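You operate a simulated robot arm through the tools that you are given. There is no shell and no other tool. Be economical: measure what you need, move in short steps, check, and stop when the job is done.

You are at the controls of a simulated two-armed robot. One attempt, no reset.

## Task
Clamp the brown shoe in the holder and brush off the dust.
Fine: open the holder again, stand the shoe on the goods trolley and put the brush back. What is to be rubbed or washed off counts as gone when no trace of it is left.

It is judged by the outcome, as a careful person would: the job done as asked, and still so three seconds after it is handed in. It fails if anything else is knocked over, pushed out of place, dropped, spilled or broken.

## Robot
Two 7-joint arms with two-finger parallel grippers on one trunk, on a base that drives. Base frame: it is fixed to the floor where the robot stands at the start and does not move with it; the origin is under the middle of the robot, x ahead of it, y to its left, z up; the surface under the hand at the start is at about z = 903. Readings come in mm, rad, newtons and seconds.
The left shoulder is at the start at [20, 170, 1303], the right one opposite. With the tool pointing down near the work surface each hand reaches from about 100 to 660 mm from the robot's upright axis, wherever it stands, measured 20 degrees to its own side. Places, roughly: holder lever [300, 700, 1000]; shoe holder plate [300, 500, 900]; top of the goods trolley [-400, 1300, 800]. Payload 3.8 kg a hand.
The TCP of each hand is the grasp point between the finger pads, 30 mm short of the fingertips. In the tool frame z runs along the fingers and y along their closing line. Largest opening 110 mm; finger width 20, thickness 10; the body of the gripper, 48 by 112 mm, starts 55 mm behind the TCP.
Orientation is that of the tool frame in the base frame, as a unit quaternion [w, x, y, z]. With the fingers straight down and closing along the base's y, the tool's x points along the base's -x, its y along +y and its z along -z.

## Interface
- The arms move only by the tool send_rows. It takes "left_deltas", "right_deltas" or both (then of equal length, played together; a hand with none holds still); each is a list of rows, each a list of 7 numbers: the gripper command, from -1 (fully open) to 1 (shut), values between in proportion, then the shift along the base's x, y, z in m, then the turn, a rotation vector about the base's x, y, z in rad. In form: [[hand, tx, ty, tz, rx, ry, rz], ...]. A call has 1 to 10 rows; each row is the pose to reach, as a shift and turn from the pose commanded when the call began. Rows are played at 5 a second. More than 50 mm and 0.15 rad between two rows, or a gripper value outside its range, and nothing of the call is played. Where a pose cannot be reached the arm comes as near as it can. A force on the tool above 60 N (or 10 N above the force at the start of the call, whichever is more), or a blocked arm, ends the call early, and 0.2 s more pass. Each finger travels about 72 mm/s and halts on what it meets, pressing with about 21 N; the grip force reading is that of the motor and also rises with nothing between the fingers. The clock runs only during rows and for 0.2 s after the last one: add rows that repeat a pose to give the fingers time. It gives the time, the measured TCP pose, the force on the tool (base axes), the opening and the grip force at its end, in the units of the frame above (readings bear some noise), with the torque about the TCP (base axes, N m) and any sound that the robot's microphone picked up.
- Cameras (640 x 400 px; columns grow to the right, rows downward): "scene" is now at [91.7, 43.7, 1445.6]; the picture's right is [0.53, -0.85, 0.00], its down [-0.56, -0.35, -0.75] and it looks along [0.63, 0.40, -0.66] (base axes); focal length 214 px, centre (320, 200). "left" rides on the left gripper at [72, -17, -103] in its tool frame; the picture's right is [0.23, 0.97, 0.00], its down [-0.76, 0.18, -0.62] and it looks along [-0.61, 0.14, 0.78] (tool axes); focal length 222 px, centre (320, 200). "right" rides on the right gripper at [72, 17, -103] in its tool frame; the picture's right is [-0.23, 0.97, 0.00], its down [-0.76, -0.18, -0.62] and it looks along [-0.61, -0.14, 0.78] (tool axes); focal length 222 px, centre (320, 200). There is no depth. A picture from a camera that has moved, and an enlarged one, comes with that camera's place and axes in the base frame and with its lens.
- snapshot(camera): a new picture of that camera. No time passes.
- move_column(by): slides the trunk up (or, below 0, down) by that many mm; the arms and the scene camera ride with it, the base frame stays. It gives what a move gives, with no picture.
- roll_base(legs): drives the robot by 1 to 6 legs, each [ahead, turn to the left] in mm and rad, along the robot's own axes; the way and the turn of a leg run together, so that a leg with both is an arc; at most 1500 mm and 3.142 rad a leg. The arms and the cameras ride along, it lands a little off, and it stops where it bumps. It gives what a move gives.
- pan_tilt(pan, tilt): turns the head with the scene camera to pan (to the left, within 1.396 rad either way) and tilt (down, from -0.506 to 1.204), counted from straight ahead of the robot. It gives what a move gives.
- inspect(camera, box): a new picture of the part [left, top, right, bottom] of that camera's present view, enlarged. No time passes.
- hand_in(): hands the job in; it is judged then, once.

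Go step by step. Nothing tells you exact positions but the pictures and the camera data: compare them with the known pose of the tool, close in by small moves and look again before you grip or let go. The budget is 120 turns and 92 pictures, counting those below and the enlarged ones. Unless the task says otherwise, let go and move clear before handing in.

The tools are called after "Emit:" as name(argument=value, ...) on one line, values as JSON. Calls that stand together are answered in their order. send_rows: Moves the arms, as the interface text tells. Its arguments: {"type":"object","properties":{"left_deltas":{"type":"array"},"right_deltas":{"type":"array"}},"required":[]} The other tools are called the same way: move_column (by) slides the trunk up or down; roll_base (legs) drives the base; pan_tilt (pan, tilt) turns the head that bears the scene camera; snapshot (camera) takes a picture; inspect (camera, box) takes an enlarged picture of a part of a camera's view; hand_in () hands the job in.

At the start:

```text
time: 0.0
left_ee_pos: [287.8, 446.3, 1299.1]
left_orientation: [0.0, -0.002, 1.0, 0.0]
left_force: [-0.3, -0.2, 0.2]
left_torque: [0.0, -0.01, 0.02]
left_grip_width: 110.0
left_grasp_force: 0.1
right_ee_pos: [354.9, 30.3, 1262.1]
right_orientation: [0.0, 0.0, 1.0, 0.0]
right_force: [-0.7, 0.6, 0.7]
right_torque: [-0.02, 0.0, 0.04]
right_grip_width: 109.9
right_grasp_force: 0.1
trunk travel left (down, up): [-400.0, 170.0]
robot x, y, heading: [-1.2, -0.7, -0.005]
head pan, tilt: [0.562, 0.726]
```

scene: 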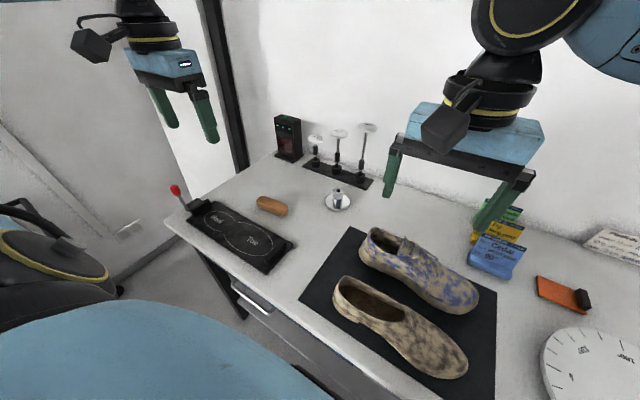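
right: 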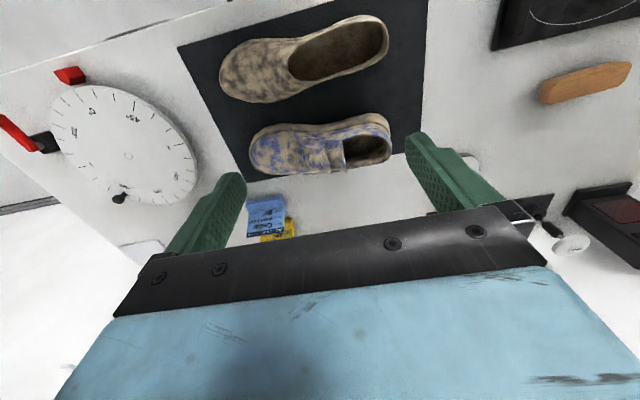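
left: 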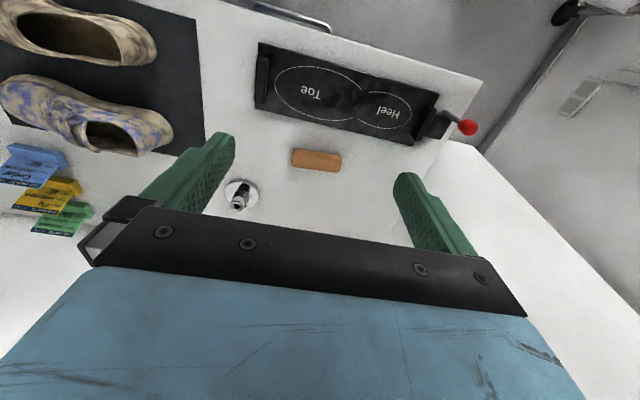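

I see a table with the holder (heel/toe plate, red lever), a wooden brush, two dusty shoes on a mat, and other objects. I'll look closer at the shoes and holder first.

Emit:
inspect(camera="scene", box=[290, 210, 510, 390])

Emit:
inspect(camera="scene", box=[150, 100, 390, 280])

Emit:
inspect(camera="left", box=[220, 10, 500, 220])

```text
2.22 times, centred on (400, 300) of scene
camera zoom: at [91.7, 43.7, 1445.6], right [0.53, -0.85, 0.0], down [-0.56, -0.35, -0.75], along [0.63, 0.4, -0.66], focal length 477 px, centre (142, -22)
```

zoom: 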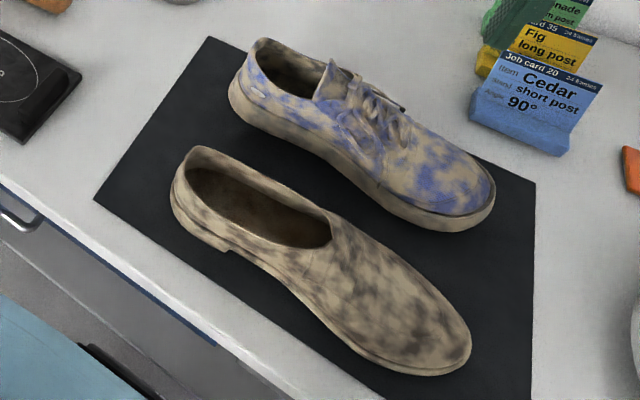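

```text
2.22 times, centred on (270, 190) of scene
camera zoom: at [91.7, 43.7, 1445.6], right [0.53, -0.85, 0.0], down [-0.56, -0.35, -0.75], along [0.63, 0.4, -0.66], focal length 477 px, centre (431, 222)
```

zoom: 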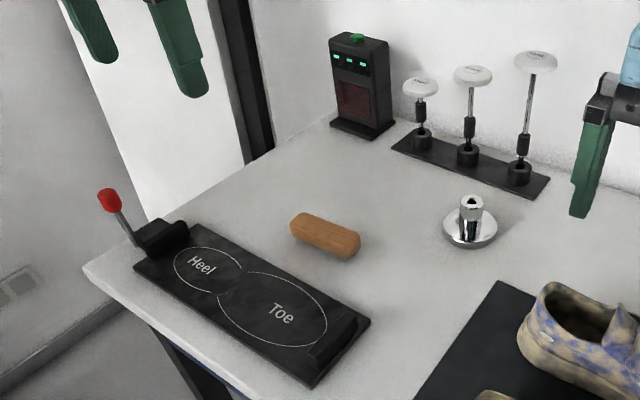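

```text
1.90 times, centred on (360, 115) of left
camera zoom: at [215.2, 430.1, 1402.1], right [-0.23, 0.97, 0.0], down [0.76, 0.18, 0.62], along [0.61, 0.14, -0.78], focal length 423 px, centre (244, 362)
```

zoom: 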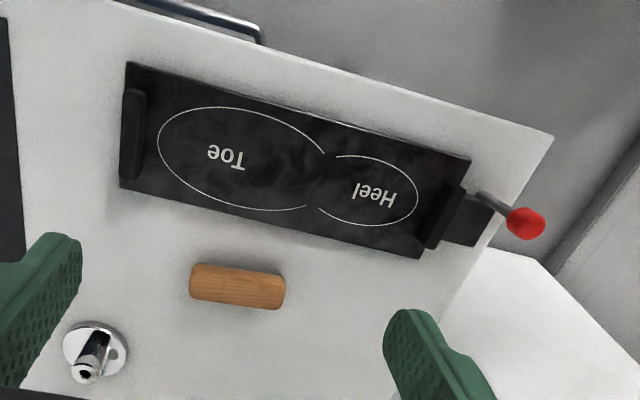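

The near shoe is the brown one (heel at about [300,140], toe about [329,-153]); the holder plate spans x 270–386, y 326–690, toe end towards -y. I move the right arm out of the way, and look at the trolley.

Emit:
send_rows(right_deltas=[[-1, 0, -0.05, 0, 0, 0, 0], [-1, 0, -0.1, 0, 0, 0, 0], [-1, 0, -0.15, 0, 0, 0, 0], [-1, 0, -0.2, 0, 0, 0, 0], [-1, -0.02, -0.25, 0, 0, 0, 0], [-1, -0.04, -0.29, 0, 0, 0, 0], [-1, -0.06, -0.33, 0, 0, 0, 0]], left_deltas=[[-1, 0, -0.05, 0, 0, 0, 0], [-1, 0, -0.1, -0.01, 0, 0, 0], [-1, 0, -0.15, -0.02, 0, 0, 0], [-1, 0, -0.2, -0.03, 0, 0, 0], [-1, 0, -0.25, -0.05, 0, 0, 0], [-1, 0, -0.3, -0.07, 0, 0, 0], [-1, 0, -0.3, -0.07, 0, 0, 0]])

Emit:
pan_tilt(pan=1.39, tilt=0.45)

Emit:
snapshot(camera="scene")

Emit:
snapshot(camera="left")

```text
refused: row 2 steps farther than a row can; nothing moved
```

```text
time: 1.1
left_ee_pos: [287.1, 448.1, 1298.3]
left_orientation: [0.001, -0.001, 1.0, 0.001]
left_force: [1.3, -0.7, 0.9]
left_torque: [0.01, 0.02, -0.01]
left_grip_width: 110.5
left_grasp_force: 0.1
right_ee_pos: [355.5, 31.3, 1262.5]
right_orientation: [0.0, 0.0, 1.0, 0.0]
right_force: [-0.5, -0.4, 1.0]
right_torque: [0.01, -0.02, 0.0]
right_grip_width: 110.1
right_grasp_force: 0.1
trunk travel left (down, up): [-400.0, 170.0]
robot x, y, heading: [-1.6, 0.2, 0.003]
head pan, tilt: [1.389, 0.45]
```

```text
85 pictures are left
camera scene: at [37.4, 89.4, 1469.9], right [0.98, -0.18, 0.0], down [-0.08, -0.43, -0.9], along [0.16, 0.89, -0.44], focal length 214 px, centre (320, 200)
```

scene: 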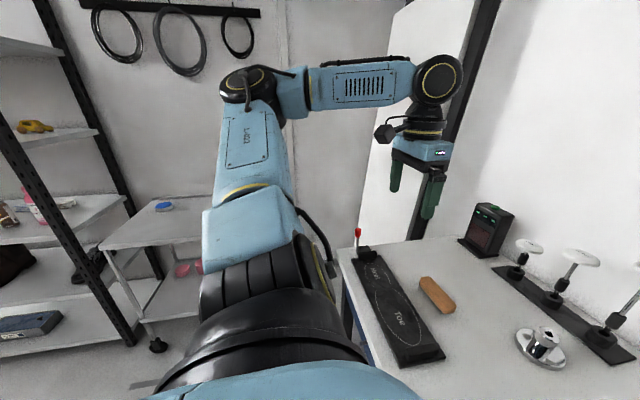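

```text
84 pictures are left
camera left: at [215.2, 430.2, 1402.1], right [-0.23, 0.97, 0.0], down [0.76, 0.18, 0.62], along [0.61, 0.14, -0.78], focal length 222 px, centre (320, 200)
```

left: 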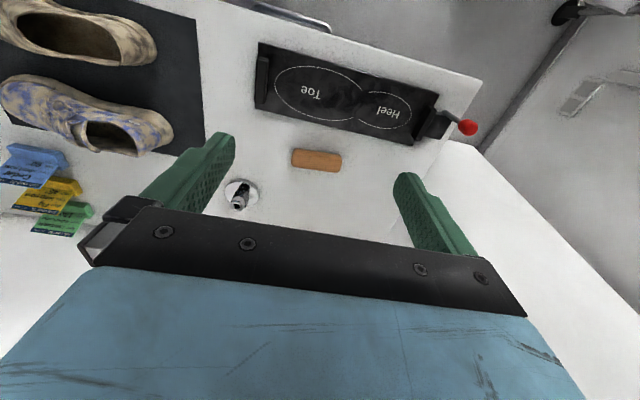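

The goods trolley stands to the left behind the left arm, beside a rack. I'll move the right arm off and the left one over the brown shoe.

Emit:
send_rows(right_deltas=[[-1, 0, -0.048, 0, 0, 0, 0], [-1, 0, -0.096, 0, 0, 0, 0], [-1, 0, -0.144, 0, 0, 0, 0], [-1, 0, -0.192, 0, 0, 0, 0], [-1, 0, -0.24, 0, 0, 0, 0], [-1, -0.02, -0.28, 0, 0, 0, 0], [-1, -0.04, -0.32, 0, 0, 0, 0], [-1, -0.04, -0.32, 0, 0, 0, 0]], left_deltas=[[-1, 0, -0.046, 0, 0, 0, 0], [-1, 0, -0.092, -0.01, 0, 0, 0], [-1, 0, -0.138, -0.02, 0, 0, 0], [-1, 0, -0.184, -0.03, 0, 0, 0], [-1, 0, -0.23, -0.04, 0, 0, 0], [-1, 0, -0.276, -0.05, 0, 0, 0], [-1, 0, -0.32, -0.07, 0, 0, 0], [-1, 0, -0.36, -0.09, 0, 0, 0]])

Emit:
snapshot(camera="left")

Emit:
inspect(camera="scene", box=[330, 200, 490, 360])

Emit:
inspect(camera="scene", box=[0, 160, 220, 380])

```text
time: 3.0
left_ee_pos: [289.1, 98.5, 1215.9]
left_orientation: [0.001, -0.002, 1.0, 0.0]
left_force: [0.3, 0.5, -0.1]
left_torque: [-0.02, 0.05, 0.01]
left_grip_width: 110.4
left_grasp_force: 0.0
left hand out of reach, approached as far as the arm can: row 8
right_ee_pos: [317.5, -288.9, 1259.1]
right_orientation: [-0.001, 0.0, 1.0, 0.001]
right_force: [0.2, 0.1, 0.3]
right_torque: [-0.02, -0.01, -0.01]
right_grip_width: 110.2
right_grasp_force: 0.1
trunk travel left (down, up): [-400.0, 170.0]
robot x, y, heading: [1.3, 0.0, -0.001]
head pan, tilt: [1.389, 0.45]
```

```text
83 pictures are left
camera left: at [216.9, 81.3, 1319.0], right [-0.23, 0.97, 0.0], down [0.76, 0.18, 0.63], along [0.61, 0.14, -0.78], focal length 222 px, centre (320, 200)
```

left: 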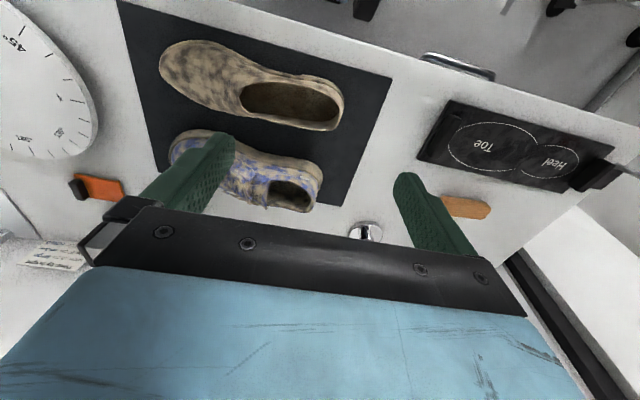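

```text
2.50 times, centred on (410, 280) of scene
camera zoom: at [39.4, 90.0, 1469.8], right [0.98, -0.18, 0.0], down [-0.08, -0.43, -0.9], along [0.16, 0.89, -0.44], focal length 536 px, centre (95, 0)
```

zoom: 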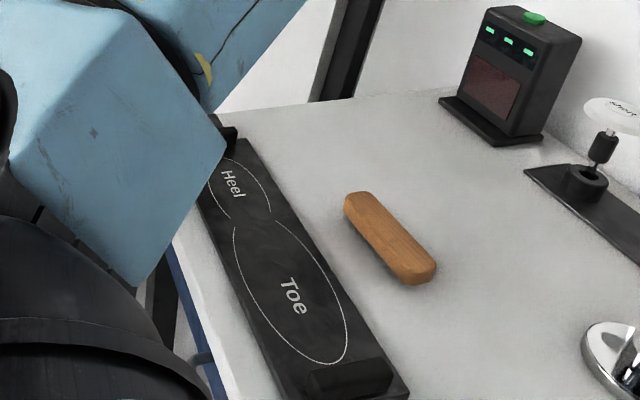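

```text
1.82 times, centred on (110, 270) of scene
camera zoom: at [39.4, 90.0, 1469.8], right [0.98, -0.18, 0.0], down [-0.08, -0.43, -0.9], along [0.16, 0.89, -0.44], focal length 390 px, centre (702, 73)
```

zoom: 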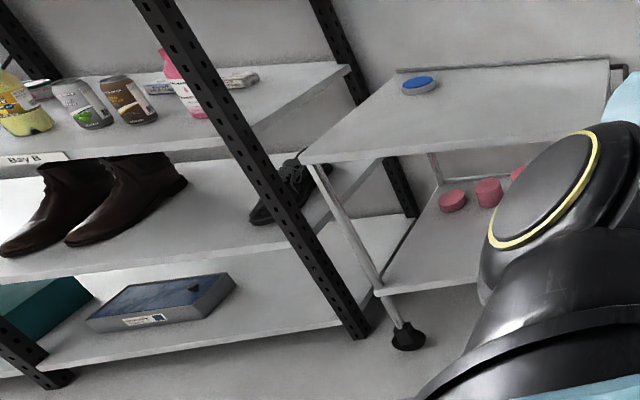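

The left arm can go lower here; I now turn it about the vertical so its fingers close across the shoe (along x), while lowering a bit.

Emit:
send_rows(left_deltas=[[-1, 0, 0, -0.02, 0, 0, -0.147], [-1, 0.0, 0, -0.04, 0, 0, -0.294], [-1, 0.0, 0, -0.06, 0, 0, -0.441], [-1, 0.0, 0, -0.08, 0, 0, -0.588], [-1, 0.0, 0, -0.09, 0, 0, -0.735], [-1, 0.0, 0, -0.09, 0, 0, -0.882], [-1, 0.0, 0, -0.09, 0, 0, -1.029], [-1, 0.0, 0, -0.09, 0, 0, -1.176], [-1, 0.0, 0, -0.09, 0, 0, -1.323], [-1, 0.0, 0, -0.09, 0, 0, -1.47]])

Emit:
snapshot(camera="left")

```text
time: 5.2
left_ee_pos: [287.6, 107.3, 1127.9]
left_orientation: [0.001, 0.671, 0.742, -0.001]
left_force: [-0.4, 0.4, 0.1]
left_torque: [-0.01, -0.01, 0.04]
left_grip_width: 110.2
left_grasp_force: 0.0
left hand out of reach, approached as far as the arm can: row 4, 5, 6, 7, 8, 9, 10
right_ee_pos: [315.3, -290.2, 1260.0]
right_orientation: [-0.001, 0.001, 1.0, -0.001]
right_force: [0.1, -0.6, 0.1]
right_torque: [-0.02, -0.02, -0.01]
right_grip_width: 109.8
right_grasp_force: 0.0
trunk travel left (down, up): [-400.0, 170.0]
robot x, y, heading: [-0.6, -0.5, 0.002]
head pan, tilt: [1.389, 0.45]
```

```text
80 pictures are left
camera left: at [262.6, 177.9, 1230.8], right [0.95, 0.32, 0.0], down [0.25, -0.74, 0.63], along [0.2, -0.59, -0.78], focal length 222 px, centre (320, 200)
```

left: 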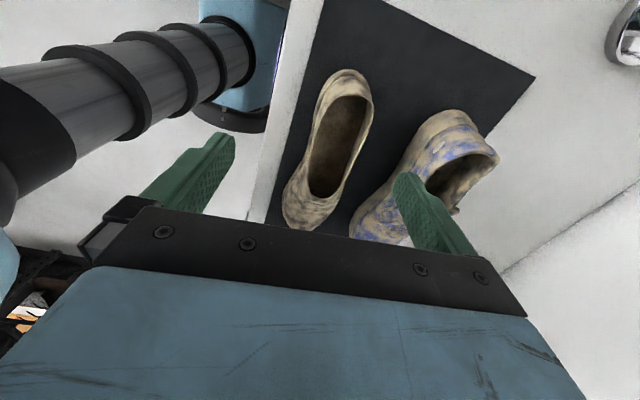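

Reaching this far inward is near the left arm's limit, so I turn the base right a bit to bring the shoe into its comfortable side.

Emit:
roll_base(legs=[[0, -0.5]])

Emit:
send_rows(left_deltas=[[-1, 0, 0.03, 0, 0, 0, 0.14], [-1, 0.0, 0.06, 0, 0, 0, 0.28], [-1, 0.0, 0.09, 0, 0, 0, 0.42], [-1, 0.0, 0.12, 0, 0, 0, 0.5], [-1, 0.0, 0.12, 0, 0, 0, 0.5]])

Emit:
snapshot(camera="left")

```text
time: 6.9
left_ee_pos: [298.6, -34.6, 1128.3]
left_orientation: [0.001, 0.828, 0.56, -0.001]
left_force: [-0.2, -0.1, -0.4]
left_torque: [0.0, 0.01, -0.01]
left_grip_width: 109.9
left_grasp_force: 0.1
right_ee_pos: [138.7, -400.2, 1259.9]
right_orientation: [0.0, 0.239, 0.971, 0.0]
right_force: [-0.4, 0.2, 0.3]
right_torque: [-0.03, 0.02, -0.01]
right_grip_width: 110.0
right_grasp_force: 0.0
trunk travel left (down, up): [-400.0, 170.0]
robot x, y, heading: [-3.8, 1.5, -0.475]
head pan, tilt: [1.389, 0.45]
```

```text
time: 8.1
left_ee_pos: [328.0, 66.9, 1131.5]
left_orientation: [0.001, 0.664, 0.748, -0.002]
left_force: [-0.5, 0.2, -0.1]
left_torque: [0.0, 0.02, -0.02]
left_grip_width: 109.9
left_grasp_force: 0.2
left hand out of reach, approached as far as the arm can: row 3, 4, 5
right_ee_pos: [139.2, -401.8, 1258.4]
right_orientation: [0.001, 0.238, 0.971, 0.001]
right_force: [0.4, -0.3, 0.1]
right_torque: [0.01, -0.02, -0.03]
right_grip_width: 110.0
right_grasp_force: 0.2
trunk travel left (down, up): [-400.0, 170.0]
robot x, y, heading: [-3.5, 0.2, -0.474]
head pan, tilt: [1.389, 0.45]
```

```text
79 pictures are left
camera left: at [302.0, 136.1, 1234.1], right [0.94, 0.34, 0.0], down [0.27, -0.73, 0.63], along [0.21, -0.59, -0.78], focal length 222 px, centre (320, 200)
```

left: 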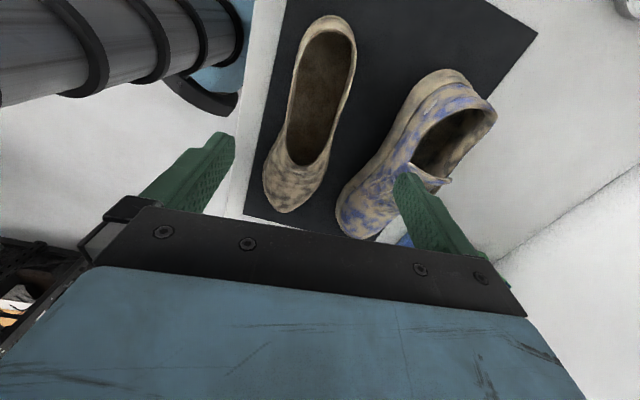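

The shoe axis runs nearly along y from heel ≈[320,145] to toe ≈[329,-143], about 85 wide at the throat. I shift towards [325,5] while descending part way, and straighten the yaw.

Emit:
send_rows(left_deltas=[[-1, 0.01, -0.01, -0.04, 0, 0, -0.04], [-1, 0.015, -0.03, -0.08, 0, 0, -0.08], [-1, 0.02, -0.05, -0.1, 0, 0, -0.08], [-1, 0.02, -0.05, -0.1, 0, 0, -0.08]])

Emit:
pan_tilt(pan=0.5, tilt=0.9)

Emit:
snapshot(camera="left")

Emit:
snapshot(camera="scene")

```text
time: 9.1
left_ee_pos: [349.1, 15.2, 1025.7]
left_orientation: [0.002, 0.692, 0.721, -0.001]
left_force: [-0.1, -0.3, 0.1]
left_torque: [-0.02, 0.0, 0.01]
left_grip_width: 110.0
left_grasp_force: 0.1
right_ee_pos: [137.5, -400.5, 1260.1]
right_orientation: [-0.001, 0.239, 0.971, 0.0]
right_force: [0.6, -0.2, 0.2]
right_torque: [0.03, -0.01, -0.01]
right_grip_width: 109.9
right_grasp_force: 0.0
trunk travel left (down, up): [-400.0, 170.0]
robot x, y, heading: [-7.3, -1.2, -0.475]
head pan, tilt: [1.389, 0.45]
```

```text
time: 10.3
left_ee_pos: [348.7, 15.7, 1025.4]
left_orientation: [0.002, 0.693, 0.721, -0.001]
left_force: [0.0, -1.0, -0.1]
left_torque: [0.0, -0.01, -0.02]
left_grip_width: 109.7
left_grasp_force: 0.0
right_ee_pos: [138.5, -400.2, 1260.5]
right_orientation: [0.0, 0.239, 0.971, 0.0]
right_force: [-0.7, 0.6, 0.4]
right_torque: [0.0, 0.01, -0.02]
right_grip_width: 110.0
right_grasp_force: 0.1
trunk travel left (down, up): [-400.0, 170.0]
robot x, y, heading: [-7.0, -0.9, -0.471]
head pan, tilt: [0.499, 0.901]
```

```text
78 pictures are left
camera left: at [328.8, 88.2, 1128.7], right [0.96, 0.27, 0.0], down [0.21, -0.75, 0.63], along [0.17, -0.6, -0.78], focal length 222 px, centre (320, 200)
```

left: 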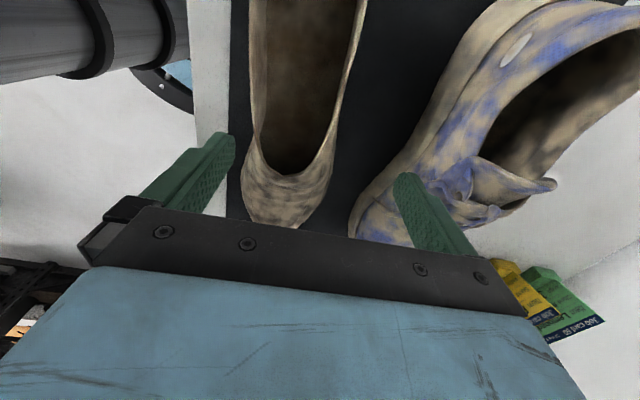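

```text
77 pictures are left
camera scene: at [87.2, -7.5, 1431.7], right [0.03, -1.0, 0.0], down [-0.78, -0.02, -0.62], along [0.62, 0.02, -0.78], focal length 214 px, centre (320, 200)
```

scene: 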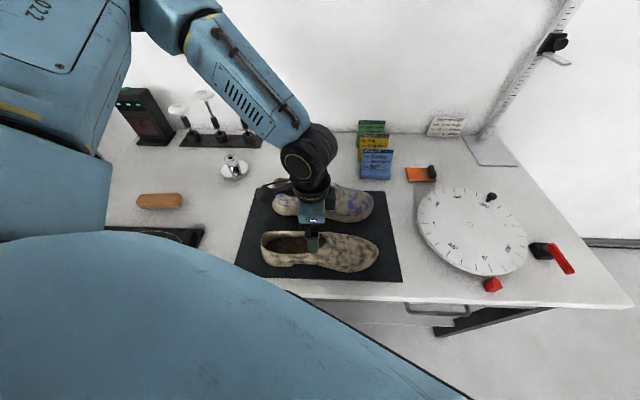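

The shoe is aligned with y within a few degrees, centre of the throat around [328,-15]. I center the hand over it before going down.

Emit:
send_rows(left_deltas=[[-1, -0.011, -0.012, 0, 0, 0, -0.04], [-1, -0.022, -0.022, -0.01, 0, 0, -0.04], [-1, -0.022, -0.022, -0.02, 0, 0, -0.04]])

Emit:
snapshot(camera="left")

Emit:
inspect(camera="scene", box=[230, 170, 410, 290])

```text
time: 11.1
left_ee_pos: [334.6, 8.9, 1022.1]
left_orientation: [0.001, 0.708, 0.707, -0.001]
left_force: [-0.1, 0.0, 0.0]
left_torque: [0.03, 0.02, 0.01]
left_grip_width: 109.9
left_grasp_force: 0.0
left hand out of reach, approached as far as the arm can: row 2, 3
right_ee_pos: [138.3, -400.3, 1259.2]
right_orientation: [0.0, 0.239, 0.971, 0.001]
right_force: [0.3, 0.0, -0.2]
right_torque: [0.04, -0.01, 0.01]
right_grip_width: 109.9
right_grasp_force: 0.1
trunk travel left (down, up): [-400.0, 170.0]
robot x, y, heading: [-7.0, -2.6, -0.473]
head pan, tilt: [0.499, 0.901]
```

```text
76 pictures are left
camera left: at [317.2, 82.5, 1124.7], right [0.97, 0.23, 0.0], down [0.18, -0.76, 0.63], along [0.14, -0.61, -0.78], focal length 222 px, centre (320, 200)
```

left: 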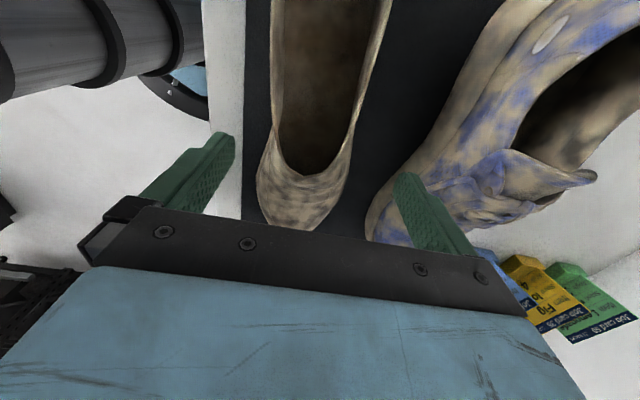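

```text
3.33 times, centred on (320, 230) of scene
camera zoom: at [87.5, -7.6, 1431.6], right [0.03, -1.0, 0.0], down [-0.78, -0.02, -0.62], along [0.62, 0.02, -0.78], focal length 715 px, centre (320, 100)
```

zoom: 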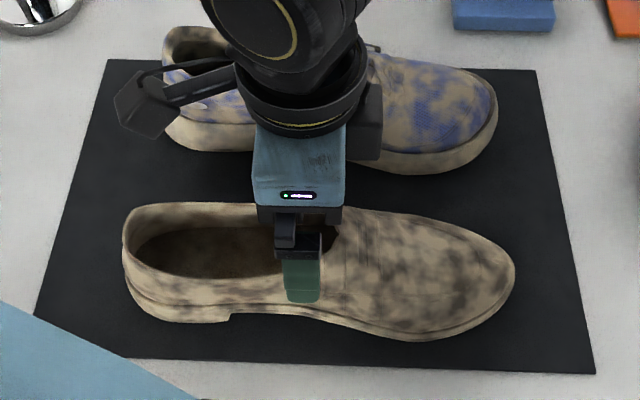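

The arm is at its near limit in this posture; I raise the trunk so that it can reach down more freely, then re-centre.

Emit:
move_column(by=120)

Emit:
send_rows(left_deltas=[[-1, -0.005, -0.005, -0.04, 0, 0, 0], [-1, -0.007, -0.01, -0.08, 0, 0, 0], [-1, -0.007, -0.013, -0.12, 0, 0, 0], [-1, -0.007, -0.013, -0.12, 0, 0, 0]])

Emit:
snapshot(camera="left")

```text
time: 12.6
left_ee_pos: [333.8, 9.6, 1141.8]
left_orientation: [0.002, 0.707, 0.707, -0.002]
left_force: [0.2, -0.6, 0.8]
left_torque: [0.03, -0.02, -0.02]
left_grip_width: 109.7
left_grasp_force: 0.0
right_ee_pos: [138.8, -399.6, 1380.1]
right_orientation: [0.0, 0.239, 0.971, -0.001]
right_force: [0.1, 0.0, -0.5]
right_torque: [-0.01, -0.02, -0.03]
right_grip_width: 109.8
right_grasp_force: 0.0
trunk travel left (down, up): [-520.0, 50.0]
robot x, y, heading: [-5.7, -0.2, -0.472]
head pan, tilt: [0.499, 0.901]
```

```text
time: 13.6
left_ee_pos: [349.7, 50.1, 1096.4]
left_orientation: [0.003, 0.707, 0.707, -0.003]
left_force: [0.4, 0.2, -0.3]
left_torque: [0.01, 0.01, -0.02]
left_grip_width: 110.1
left_grasp_force: 0.1
left hand out of reach, approached as far as the arm can: row 1, 2, 3, 4
right_ee_pos: [139.7, -399.9, 1379.1]
right_orientation: [0.0, 0.239, 0.971, -0.001]
right_force: [0.6, 0.6, 0.9]
right_torque: [0.0, -0.01, 0.04]
right_grip_width: 110.2
right_grasp_force: 0.1
trunk travel left (down, up): [-520.0, 50.0]
robot x, y, heading: [-5.5, -1.2, -0.475]
head pan, tilt: [0.499, 0.901]
```

```text
74 pictures are left
camera left: at [332.5, 122.8, 1198.8], right [0.97, 0.23, 0.0], down [0.18, -0.76, 0.63], along [0.14, -0.61, -0.78], focal length 222 px, centre (320, 200)
```

left: 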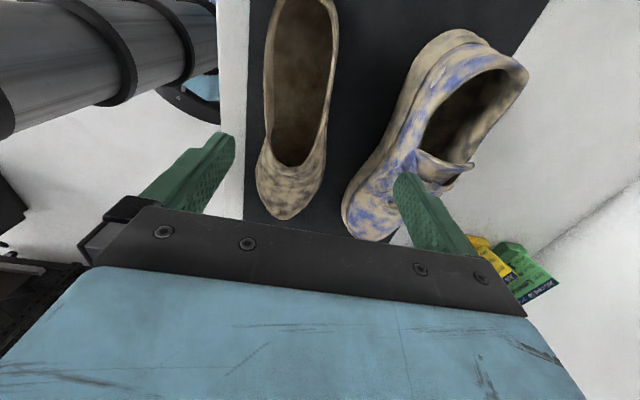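

That direction didn't help; the limit is inward angle. I'll lift the hand, turn the base further right and back it off, so the shoe lies well to the left arm's own side.

Emit:
send_rows(left_deltas=[[-1, 0, 0.02, 0.04, 0, 0, 0], [-1, 0, 0.03, 0.08, 0, 0, 0], [-1, 0, 0.03, 0.1, 0, 0, 0]])

Emit:
roll_base(legs=[[0, -0.53], [-110, 0]])

Emit:
move_column(by=-120)

Emit:
send_rows(left_deltas=[[-1, 0.02, 0.01, 0, 0, 0, 0.14], [-1, 0.03, 0.02, 0, 0, 0, 0.28], [-1, 0.04, 0.03, 0, 0, 0, 0.42], [-1, 0.04, 0.03, 0, 0, 0, 0.53], [-1, 0.04, 0.03, 0, 0, 0, 0.53]])

```text
time: 14.4
left_ee_pos: [350.3, 79.7, 1196.7]
left_orientation: [0.002, 0.707, 0.708, -0.002]
left_force: [-0.8, -0.9, 0.0]
left_torque: [0.0, 0.01, 0.01]
left_grip_width: 109.9
left_grasp_force: 0.1
right_ee_pos: [138.7, -400.9, 1379.2]
right_orientation: [-0.001, 0.239, 0.971, -0.001]
right_force: [1.1, 0.1, 0.2]
right_torque: [0.0, -0.01, 0.01]
right_grip_width: 110.0
right_grasp_force: 0.2
trunk travel left (down, up): [-520.0, 50.0]
robot x, y, heading: [-7.6, -3.6, -0.472]
head pan, tilt: [0.499, 0.901]
```

```text
time: 15.1
left_ee_pos: [351.5, 79.6, 1195.6]
left_orientation: [0.003, 0.709, 0.705, -0.002]
left_force: [0.2, 0.3, 0.4]
left_torque: [-0.01, 0.0, -0.01]
left_grip_width: 110.0
left_grasp_force: 0.0
right_ee_pos: [137.4, -400.7, 1379.4]
right_orientation: [-0.001, 0.239, 0.971, 0.0]
right_force: [-0.4, -0.6, 0.1]
right_torque: [0.05, -0.02, -0.01]
right_grip_width: 109.9
right_grasp_force: 0.1
trunk travel left (down, up): [-520.0, 50.0]
robot x, y, heading: [-9.4, 0.6, -0.484]
head pan, tilt: [0.499, 0.901]
stopped in leg 1: the robot was blocked; the commanded pose is now the measured one
```

```text
time: 16.6
left_ee_pos: [350.2, 79.3, 1077.0]
left_orientation: [0.002, 0.709, 0.705, -0.001]
left_force: [-0.4, -0.5, -0.2]
left_torque: [0.02, -0.03, -0.01]
left_grip_width: 110.1
left_grasp_force: 0.0
right_ee_pos: [137.1, -400.8, 1259.6]
right_orientation: [0.0, 0.24, 0.971, 0.001]
right_force: [0.2, 0.0, 1.5]
right_torque: [0.0, -0.01, 0.0]
right_grip_width: 110.1
right_grasp_force: 0.1
trunk travel left (down, up): [-400.0, 170.0]
robot x, y, heading: [-8.0, 3.1, -0.476]
head pan, tilt: [0.499, 0.901]
```

```text
time: 17.8
left_ee_pos: [390.2, 107.7, 1075.9]
left_orientation: [0.003, 0.498, 0.867, -0.001]
left_force: [-0.2, -0.5, 0.8]
left_torque: [0.01, 0.03, -0.01]
left_grip_width: 110.2
left_grasp_force: 0.0
right_ee_pos: [137.0, -399.9, 1260.3]
right_orientation: [0.0, 0.241, 0.971, 0.0]
right_force: [-0.5, 0.3, 0.1]
right_torque: [0.01, 0.01, 0.03]
right_grip_width: 109.7
right_grasp_force: 0.0
trunk travel left (down, up): [-400.0, 170.0]
robot x, y, heading: [-11.3, 0.5, -0.475]
head pan, tilt: [0.499, 0.901]
```

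The base touches something (probably the table/drawer) when turning here, so I back off first and then turn.

Emit:
roll_base(legs=[[-130, 0], [0, -0.53]])

Emit:
pan_tilt(pan=1.0, tilt=0.75)

Emit:
snapshot(camera="scene")

```text
time: 20.6
left_ee_pos: [277.1, -46.3, 1075.9]
left_orientation: [0.002, 0.705, 0.709, -0.002]
left_force: [0.1, 0.0, -0.5]
left_torque: [-0.01, -0.01, 0.01]
left_grip_width: 109.9
left_grasp_force: 0.2
right_ee_pos: [-196.4, -360.3, 1258.7]
right_orientation: [0.0, 0.482, 0.876, 0.0]
right_force: [-0.1, 0.3, 0.2]
right_torque: [0.01, 0.01, 0.0]
right_grip_width: 110.0
right_grasp_force: 0.0
trunk travel left (down, up): [-400.0, 170.0]
robot x, y, heading: [-121.1, 57.6, -0.993]
head pan, tilt: [0.499, 0.901]
```

```text
time: 21.5
left_ee_pos: [277.7, -46.0, 1076.1]
left_orientation: [0.002, 0.706, 0.708, -0.002]
left_force: [-0.1, -0.9, 0.3]
left_torque: [-0.02, 0.03, 0.01]
left_grip_width: 109.7
left_grasp_force: 0.0
right_ee_pos: [-196.5, -359.7, 1259.2]
right_orientation: [0.0, 0.483, 0.876, 0.0]
right_force: [0.2, -0.3, 0.1]
right_torque: [-0.01, -0.01, -0.02]
right_grip_width: 110.0
right_grasp_force: 0.1
trunk travel left (down, up): [-400.0, 170.0]
robot x, y, heading: [-119.7, 60.4, -0.998]
head pan, tilt: [1.0, 0.75]
```

```text
73 pictures are left
camera scene: at [-26.8, 41.5, 1443.5], right [0.0, -1.0, 0.0], down [-0.68, 0.0, -0.73], along [0.73, 0.0, -0.68], focal length 214 px, centre (320, 200)
```

scene: 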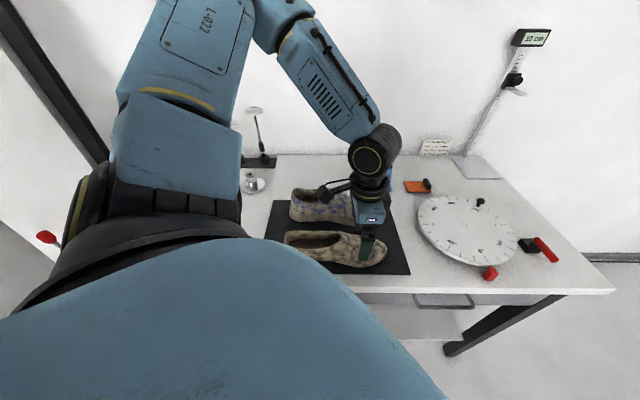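

Orientation is now right. I move over the shoe's throat and part way down.

Emit:
send_rows(left_deltas=[[-1, 0.025, 0.022, 0, 0, 0, 0], [-1, 0.05, 0.044, 0, 0, 0, 0], [-1, 0.05, 0.044, -0.045, 0, 0, 0], [-1, 0.05, 0.044, -0.06, 0, 0, 0], [-1, 0.05, 0.044, -0.06, 0, 0, 0]])

Emit:
snapshot(camera="left")

Emit:
inspect(camera="scene", box=[260, 180, 420, 290])

```text
time: 22.7
left_ee_pos: [326.6, -2.5, 1016.7]
left_orientation: [0.001, 0.706, 0.708, -0.002]
left_force: [-0.5, -1.0, -0.3]
left_torque: [0.0, -0.03, 0.0]
left_grip_width: 110.0
left_grasp_force: 0.1
right_ee_pos: [-195.9, -360.8, 1259.7]
right_orientation: [0.0, 0.482, 0.876, 0.0]
right_force: [-0.6, 0.0, -0.1]
right_torque: [0.0, 0.0, -0.01]
right_grip_width: 109.8
right_grasp_force: 0.1
trunk travel left (down, up): [-400.0, 170.0]
robot x, y, heading: [-122.5, 61.9, -1.002]
head pan, tilt: [1.0, 0.75]
```

```text
72 pictures are left
camera left: at [309.0, 70.2, 1120.3], right [0.97, 0.23, 0.0], down [0.18, -0.76, 0.63], along [0.14, -0.61, -0.78], focal length 222 px, centre (320, 200)
```

left: 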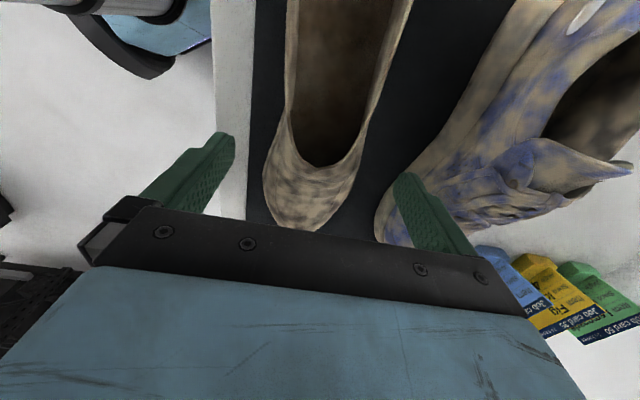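

```text
3.64 times, centred on (340, 235) of scene
camera zoom: at [-26.7, 41.3, 1443.5], right [0.0, -1.0, 0.0], down [-0.68, 0.0, -0.73], along [0.73, 0.0, -0.68], focal length 780 px, centre (247, 73)
```

zoom: 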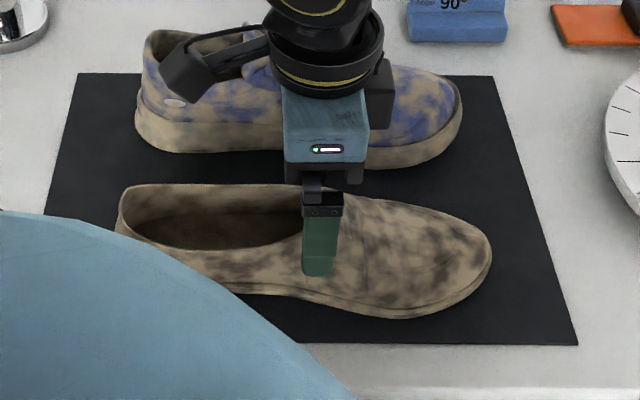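

Centred well; I go slightly toward the toe (y≈-20), descend to z≈945 and close gently.

Emit:
send_rows(left_deltas=[[-1, 0, -0.018, 0, 0, 0, 0], [-1, 0, -0.018, -0.035, 0, 0, 0], [-1, 0, -0.018, -0.07, 0, 0, 0], [-1, 0, -0.018, -0.07, 0, 0, 0]])

Emit:
inspect(camera="scene", box=[260, 180, 420, 290])

Emit:
snapshot(camera="left")

```text
time: 23.7
left_ee_pos: [327.3, -20.7, 945.7]
left_orientation: [0.002, 0.706, 0.708, -0.002]
left_force: [-0.3, -0.6, 0.7]
left_torque: [0.01, -0.02, 0.0]
left_grip_width: 110.2
left_grasp_force: 0.1
right_ee_pos: [-196.0, -359.1, 1259.6]
right_orientation: [0.0, 0.483, 0.876, -0.001]
right_force: [0.0, -0.1, 0.4]
right_torque: [-0.02, -0.01, 0.0]
right_grip_width: 110.0
right_grasp_force: 0.1
trunk travel left (down, up): [-400.0, 170.0]
robot x, y, heading: [-119.8, 59.6, -0.998]
head pan, tilt: [1.0, 0.75]
```

```text
3.64 times, centred on (340, 235) of scene
camera zoom: at [-27.1, 42.1, 1443.6], right [0.0, -1.0, 0.0], down [-0.68, 0.0, -0.73], along [0.73, 0.0, -0.68], focal length 780 px, centre (247, 73)
```

zoom: 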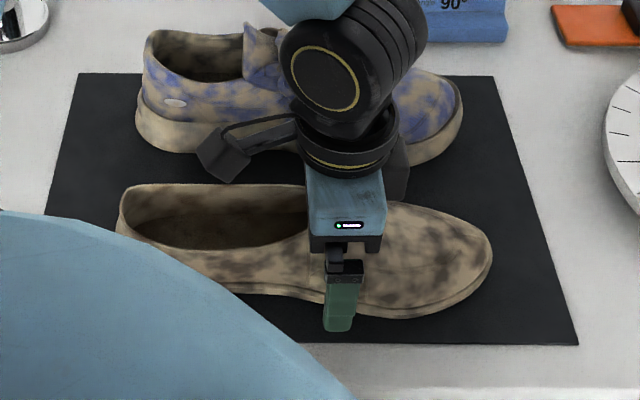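

```text
69 pictures are left
camera left: at [309.2, 51.7, 1047.2], right [0.97, 0.23, 0.0], down [0.18, -0.76, 0.63], along [0.14, -0.61, -0.78], focal length 222 px, centre (320, 200)
```

left: 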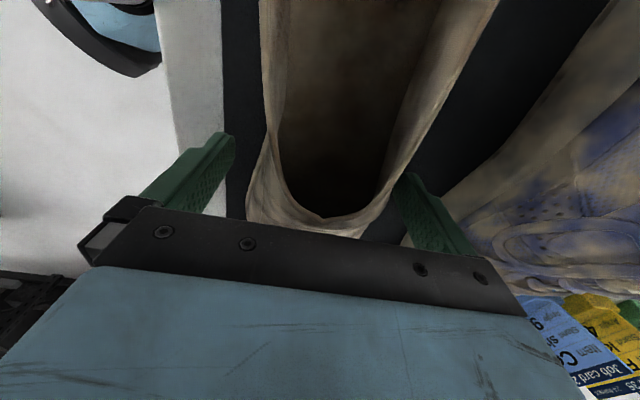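

Fingers straddle the shoe. Closing, then lifting slightly.

Emit:
send_rows(left_deltas=[[1, 0, 0, 0, 0, 0, 0], [1, 0, 0, 0, 0, 0, 0], [1, 0, 0, 0, 0, 0, 0], [1, 0, 0, 0, 0, 0, 0], [1, 0, 0, 0.015, 0, 0, 0], [1, 0, 0, 0.03, 0, 0, 0], [1, 0, 0, 0.03, 0, 0, 0]])

Emit:
inspect(camera="scene", box=[260, 180, 420, 290])

```text
time: 25.3
left_ee_pos: [329.1, -19.9, 975.0]
left_orientation: [0.001, 0.706, 0.708, -0.003]
left_force: [0.2, 0.0, -3.3]
left_torque: [-0.09, 0.01, 0.0]
left_grip_width: 87.9
left_grasp_force: 20.7
right_ee_pos: [-196.1, -361.0, 1259.4]
right_orientation: [0.0, 0.483, 0.875, 0.0]
right_force: [-0.2, -0.2, -0.1]
right_torque: [-0.01, 0.03, 0.01]
right_grip_width: 110.0
right_grasp_force: 0.0
trunk travel left (down, up): [-400.0, 170.0]
robot x, y, heading: [-120.3, 60.1, -1.002]
head pan, tilt: [1.0, 0.75]
```

```text
3.64 times, centred on (340, 235) of scene
camera zoom: at [-26.5, 41.6, 1443.5], right [0.0, -1.0, 0.0], down [-0.68, 0.0, -0.73], along [0.73, 0.0, -0.68], focal length 780 px, centre (247, 73)
```

zoom: 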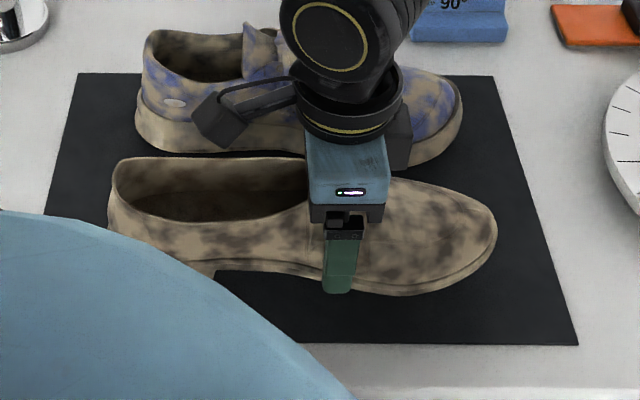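

Shoe lifted level. I raise it, back the base off to the left-rear, turn to face the table and drive up again so that the holder lies in front of the left arm.

Emit:
send_rows(left_deltas=[[1, 0, 0, 0.04, 0, 0, 0], [1, 0, 0, 0.08, 0, 0, 0], [1, 0, 0, 0.12, 0, 0, 0], [1, 0, 0, 0.15, 0, 0, 0], [1, 0, 0, 0.15, 0, 0, 0]])

Emit:
roll_base(legs=[[-230, 0], [0, 1.0]])

Emit:
snapshot(camera="scene")

```text
time: 26.5
left_ee_pos: [327.6, -19.8, 1126.1]
left_orientation: [0.001, 0.706, 0.708, -0.003]
left_force: [0.4, 0.3, -3.5]
left_torque: [-0.08, 0.04, 0.0]
left_grip_width: 87.8
left_grasp_force: 21.0
right_ee_pos: [-195.6, -360.3, 1258.7]
right_orientation: [0.0, 0.482, 0.876, 0.0]
right_force: [-0.1, -0.2, 0.7]
right_torque: [0.02, -0.01, 0.0]
right_grip_width: 110.1
right_grasp_force: 0.1
trunk travel left (down, up): [-400.0, 170.0]
robot x, y, heading: [-121.2, 59.3, -0.993]
head pan, tilt: [1.0, 0.75]
```

```text
time: 30.8
left_ee_pos: [62.4, 590.1, 1124.3]
left_orientation: [0.002, 0.278, 0.961, -0.001]
left_force: [0.7, 1.1, -3.7]
left_torque: [-0.03, -0.06, 0.01]
left_grip_width: 87.5
left_grasp_force: 20.3
right_ee_pos: [68.1, -36.0, 1260.1]
right_orientation: [0.0, 0.002, 1.0, 0.0]
right_force: [0.0, 0.5, 0.0]
right_torque: [0.01, -0.02, -0.01]
right_grip_width: 110.1
right_grasp_force: 0.0
trunk travel left (down, up): [-400.0, 170.0]
robot x, y, heading: [-244.4, 254.2, 0.009]
head pan, tilt: [1.0, 0.75]
```

```text
67 pictures are left
camera scene: at [-180.6, 323.1, 1443.5], right [0.84, -0.53, 0.0], down [-0.36, -0.58, -0.73], along [0.39, 0.62, -0.68], focal length 214 px, centre (320, 200)
```

scene: 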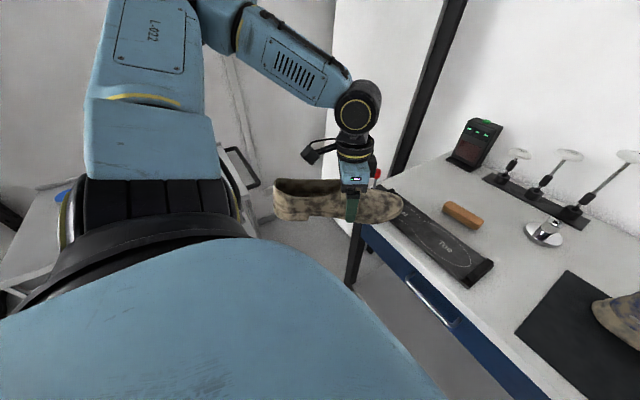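

Now drive ahead to the table, then turn the shoe into line above the holder.

Emit:
roll_base(legs=[[205, 0]])

Emit:
send_rows(left_deltas=[[1, 0.02, -0.02, 0, 0, 0, -0.14], [1, 0.04, -0.04, 0, 0, 0, -0.28], [1, 0.05, -0.06, 0, 0, 0, -0.42], [1, 0.06, -0.08, 0, 0, 0, -0.56], [1, 0.06, -0.1, 0, 0, 0, -0.7], [1, 0.06, -0.105, 0, 0, 0, -0.84], [1, 0.06, -0.105, 0, 0, 0, -0.98], [1, 0.06, -0.105, 0, 0, 0, -0.98]])

Emit:
pan_tilt(pan=0.85, tilt=0.85)

Emit:
snapshot(camera="scene")

Emit:
snapshot(camera="left")

```text
time: 32.4
left_ee_pos: [268.1, 590.2, 1125.6]
left_orientation: [0.002, 0.277, 0.961, -0.001]
left_force: [-0.3, 0.1, -4.0]
left_torque: [-0.05, -0.03, -0.02]
left_grip_width: 87.8
left_grasp_force: 21.0
right_ee_pos: [273.8, -34.5, 1260.3]
right_orientation: [0.0, 0.001, 1.0, -0.001]
right_force: [0.3, -0.5, 0.5]
right_torque: [-0.03, -0.03, -0.01]
right_grip_width: 110.0
right_grasp_force: 0.2
trunk travel left (down, up): [-400.0, 170.0]
robot x, y, heading: [-42.7, 254.4, 0.009]
head pan, tilt: [1.0, 0.75]
```

```text
time: 34.2
left_ee_pos: [327.4, 485.0, 1125.2]
left_orientation: [0.002, 0.698, 0.717, -0.003]
left_force: [-0.3, 0.5, -3.6]
left_torque: [-0.09, -0.02, 0.01]
left_grip_width: 87.6
left_grasp_force: 21.4
right_ee_pos: [272.4, -34.0, 1259.3]
right_orientation: [0.0, 0.001, 1.0, 0.0]
right_force: [-1.3, 0.3, -0.2]
right_torque: [0.01, 0.0, 0.03]
right_grip_width: 110.0
right_grasp_force: 0.1
trunk travel left (down, up): [-400.0, 170.0]
robot x, y, heading: [-42.5, 252.7, 0.009]
head pan, tilt: [1.0, 0.75]
```

```text
time: 34.9
left_ee_pos: [326.8, 485.6, 1126.6]
left_orientation: [0.002, 0.698, 0.716, -0.002]
left_force: [-0.3, 0.3, -2.7]
left_torque: [-0.1, 0.01, 0.04]
left_grip_width: 87.7
left_grasp_force: 21.0
right_ee_pos: [273.5, -34.5, 1258.6]
right_orientation: [0.0, 0.001, 1.0, 0.001]
right_force: [0.5, 0.0, -1.8]
right_torque: [0.01, 0.01, 0.0]
right_grip_width: 110.1
right_grasp_force: 0.1
trunk travel left (down, up): [-400.0, 170.0]
robot x, y, heading: [-38.9, 255.3, 0.008]
head pan, tilt: [0.85, 0.85]
```

```text
66 pictures are left
camera scene: at [31.0, 313.3, 1435.5], right [0.76, -0.65, 0.0], down [-0.49, -0.57, -0.66], along [0.43, 0.5, -0.75], focal length 214 px, centre (320, 200)
```

scene: 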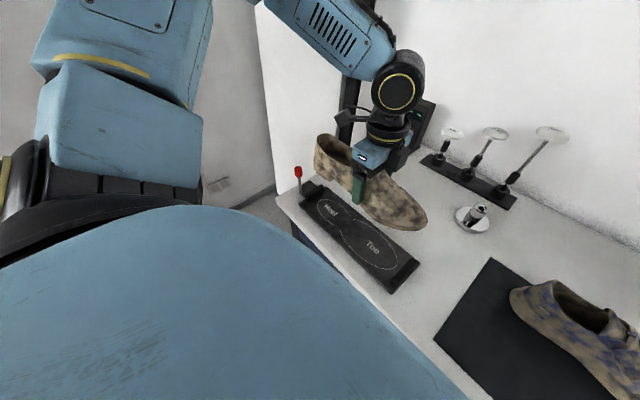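

```text
65 pictures are left
camera left: at [307.9, 558.5, 1228.8], right [0.97, 0.25, 0.0], down [0.2, -0.75, 0.63], along [0.16, -0.61, -0.78], focal length 222 px, centre (320, 200)
```

left: 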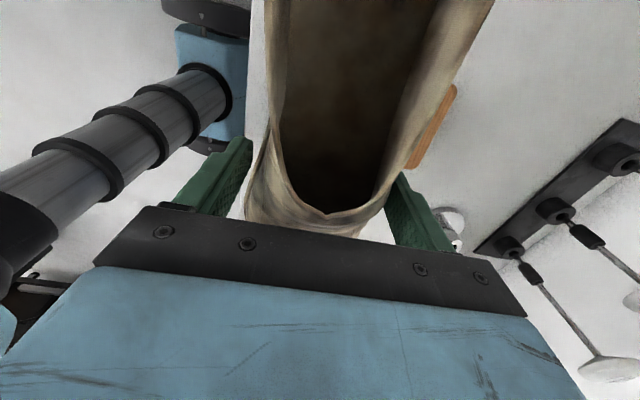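

Zooming on the holder to measure its stops.

Emit:
inspect(camera="scene", box=[270, 130, 450, 310])

```text
2.22 times, centred on (360, 220) of scene
camera zoom: at [31.0, 313.3, 1435.5], right [0.76, -0.65, 0.0], down [-0.49, -0.57, -0.66], along [0.43, 0.5, -0.75], focal length 477 px, centre (231, 156)
```

zoom: 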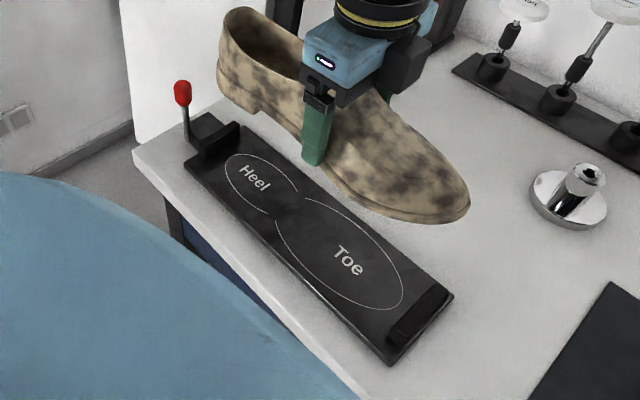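

Gap between stops is about y 347–660 and the shoe spans about 361–650 now: it fits. I straighten the small yaw and lower in stages.

Emit:
send_rows(left_deltas=[[1, 0.001, -0.002, -0.04, 0, 0, -0.025], [1, 0.001, -0.002, -0.08, 0, 0, -0.025], [1, 0.001, -0.002, -0.12, 0, 0, -0.025], [1, 0.001, -0.002, -0.145, 0, 0, -0.025], [1, 0.001, -0.002, -0.145, 0, 0, -0.025]])

Emit:
inspect(camera="scene", box=[270, 130, 450, 310])

```text
time: 36.1
left_ee_pos: [329.8, 486.8, 979.7]
left_orientation: [0.001, 0.706, 0.708, -0.003]
left_force: [-0.1, 0.0, -3.6]
left_torque: [-0.08, -0.03, 0.01]
left_grip_width: 87.4
left_grasp_force: 20.6
right_ee_pos: [273.0, -34.1, 1260.0]
right_orientation: [0.0, 0.001, 1.0, 0.0]
right_force: [0.6, 0.0, 0.1]
right_torque: [-0.04, 0.01, -0.03]
right_grip_width: 110.0
right_grasp_force: 0.1
trunk travel left (down, up): [-400.0, 170.0]
robot x, y, heading: [-41.2, 256.3, 0.007]
head pan, tilt: [0.85, 0.85]
```

```text
2.22 times, centred on (360, 220) of scene
camera zoom: at [31.0, 313.3, 1435.5], right [0.76, -0.65, 0.0], down [-0.49, -0.57, -0.66], along [0.43, 0.5, -0.75], focal length 477 px, centre (231, 156)
```

zoom: 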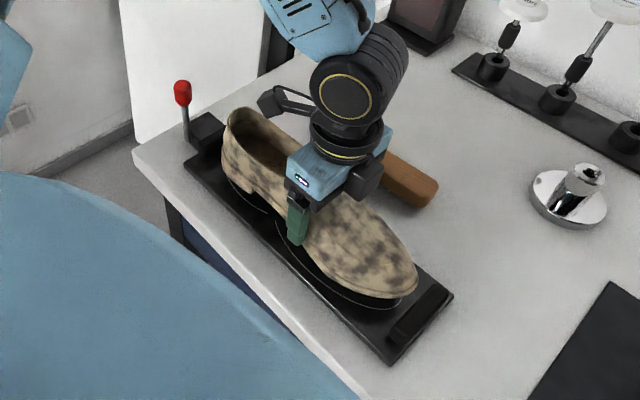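

Aligned well. Lowering in small steps until contact shows in the force.

Emit:
send_rows(left_deltas=[[1, 0, 0, -0.006, 0, 0, 0], [1, 0, 0, -0.012, 0, 0, 0], [1, 0, 0, -0.016, 0, 0, 0], [1, 0, 0, -0.016, 0, 0, 0]])

```text
time: 37.1
left_ee_pos: [325.2, 489.5, 969.6]
left_orientation: [0.002, 0.705, 0.709, -0.002]
left_force: [0.5, 0.2, -3.5]
left_torque: [-0.07, 0.01, -0.02]
left_grip_width: 87.5
left_grasp_force: 20.3
left hand out of reach, approached as far as the arm can: row 2, 3, 4
right_ee_pos: [273.8, -34.6, 1260.7]
right_orientation: [0.0, 0.0, 1.0, 0.0]
right_force: [0.0, -0.7, -1.0]
right_torque: [-0.02, -0.01, -0.01]
right_grip_width: 109.9
right_grasp_force: 0.0
trunk travel left (down, up): [-400.0, 170.0]
robot x, y, heading: [-43.7, 254.9, 0.011]
head pan, tilt: [0.85, 0.85]
```

The arm hits its inward limit here, so I lower with the trunk instead.

Emit:
move_column(by=-7)

Emit:
inspect(camera="scene", box=[270, 130, 430, 290])

```text
time: 37.7
left_ee_pos: [325.6, 490.1, 962.4]
left_orientation: [0.003, 0.706, 0.708, -0.002]
left_force: [-0.3, 0.0, -4.0]
left_torque: [-0.1, -0.01, -0.02]
left_grip_width: 87.5
left_grasp_force: 20.6
right_ee_pos: [274.3, -34.5, 1252.2]
right_orientation: [-0.001, 0.001, 1.0, -0.001]
right_force: [-0.1, 0.0, -0.2]
right_torque: [-0.01, 0.0, 0.03]
right_grip_width: 110.2
right_grasp_force: 0.0
trunk travel left (down, up): [-393.0, 177.0]
robot x, y, heading: [-43.1, 253.7, 0.004]
head pan, tilt: [0.85, 0.85]
```

```text
2.50 times, centred on (350, 210) of scene
camera zoom: at [31.0, 313.3, 1428.5], right [0.76, -0.65, 0.0], down [-0.49, -0.57, -0.66], along [0.43, 0.5, -0.75], focal length 536 px, centre (245, 175)
```

zoom: 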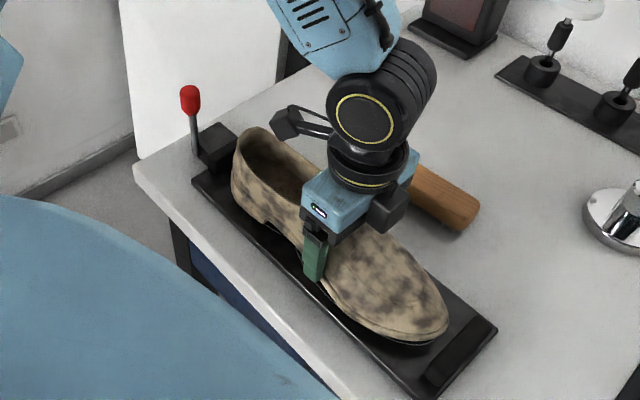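

Heel is close to the clamp while toe has ~20 mm spare. I lift, turn the base a bit right to get off the arm limit, and re-place ~7 mm toward the toe stop.

Emit:
send_rows(left_deltas=[[1, 0, 0, 0.03, 0, 0, 0], [1, 0, 0, 0.05, 0, 0, 0]])

Emit:
roll_base(legs=[[-60, 0], [0, -0.2]])

```text
time: 38.3
left_ee_pos: [325.4, 489.2, 1012.7]
left_orientation: [0.002, 0.707, 0.707, -0.001]
left_force: [0.8, -0.4, -3.7]
left_torque: [-0.09, -0.02, 0.02]
left_grip_width: 87.7
left_grasp_force: 21.1
right_ee_pos: [274.1, -33.8, 1253.1]
right_orientation: [0.0, 0.0, 1.0, -0.001]
right_force: [1.0, 0.2, 0.3]
right_torque: [0.01, 0.02, 0.03]
right_grip_width: 110.2
right_grasp_force: 0.2
trunk travel left (down, up): [-393.0, 177.0]
robot x, y, heading: [-43.2, 256.2, 0.011]
head pan, tilt: [0.85, 0.85]
```

```text
time: 40.0
left_ee_pos: [306.5, 409.2, 1012.7]
left_orientation: [0.002, 0.774, 0.633, -0.002]
left_force: [4.9, -1.7, -2.3]
left_torque: [-0.14, -0.2, 0.03]
left_grip_width: 86.0
left_grasp_force: 16.4
right_ee_pos: [148.4, -93.9, 1252.0]
right_orientation: [0.0, 0.103, 0.995, 0.0]
right_force: [0.4, 0.2, 0.0]
right_torque: [0.02, 0.01, 0.01]
right_grip_width: 110.2
right_grasp_force: 0.1
trunk travel left (down, up): [-393.0, 177.0]
robot x, y, heading: [-104.4, 257.1, -0.2]
head pan, tilt: [0.85, 0.85]
```

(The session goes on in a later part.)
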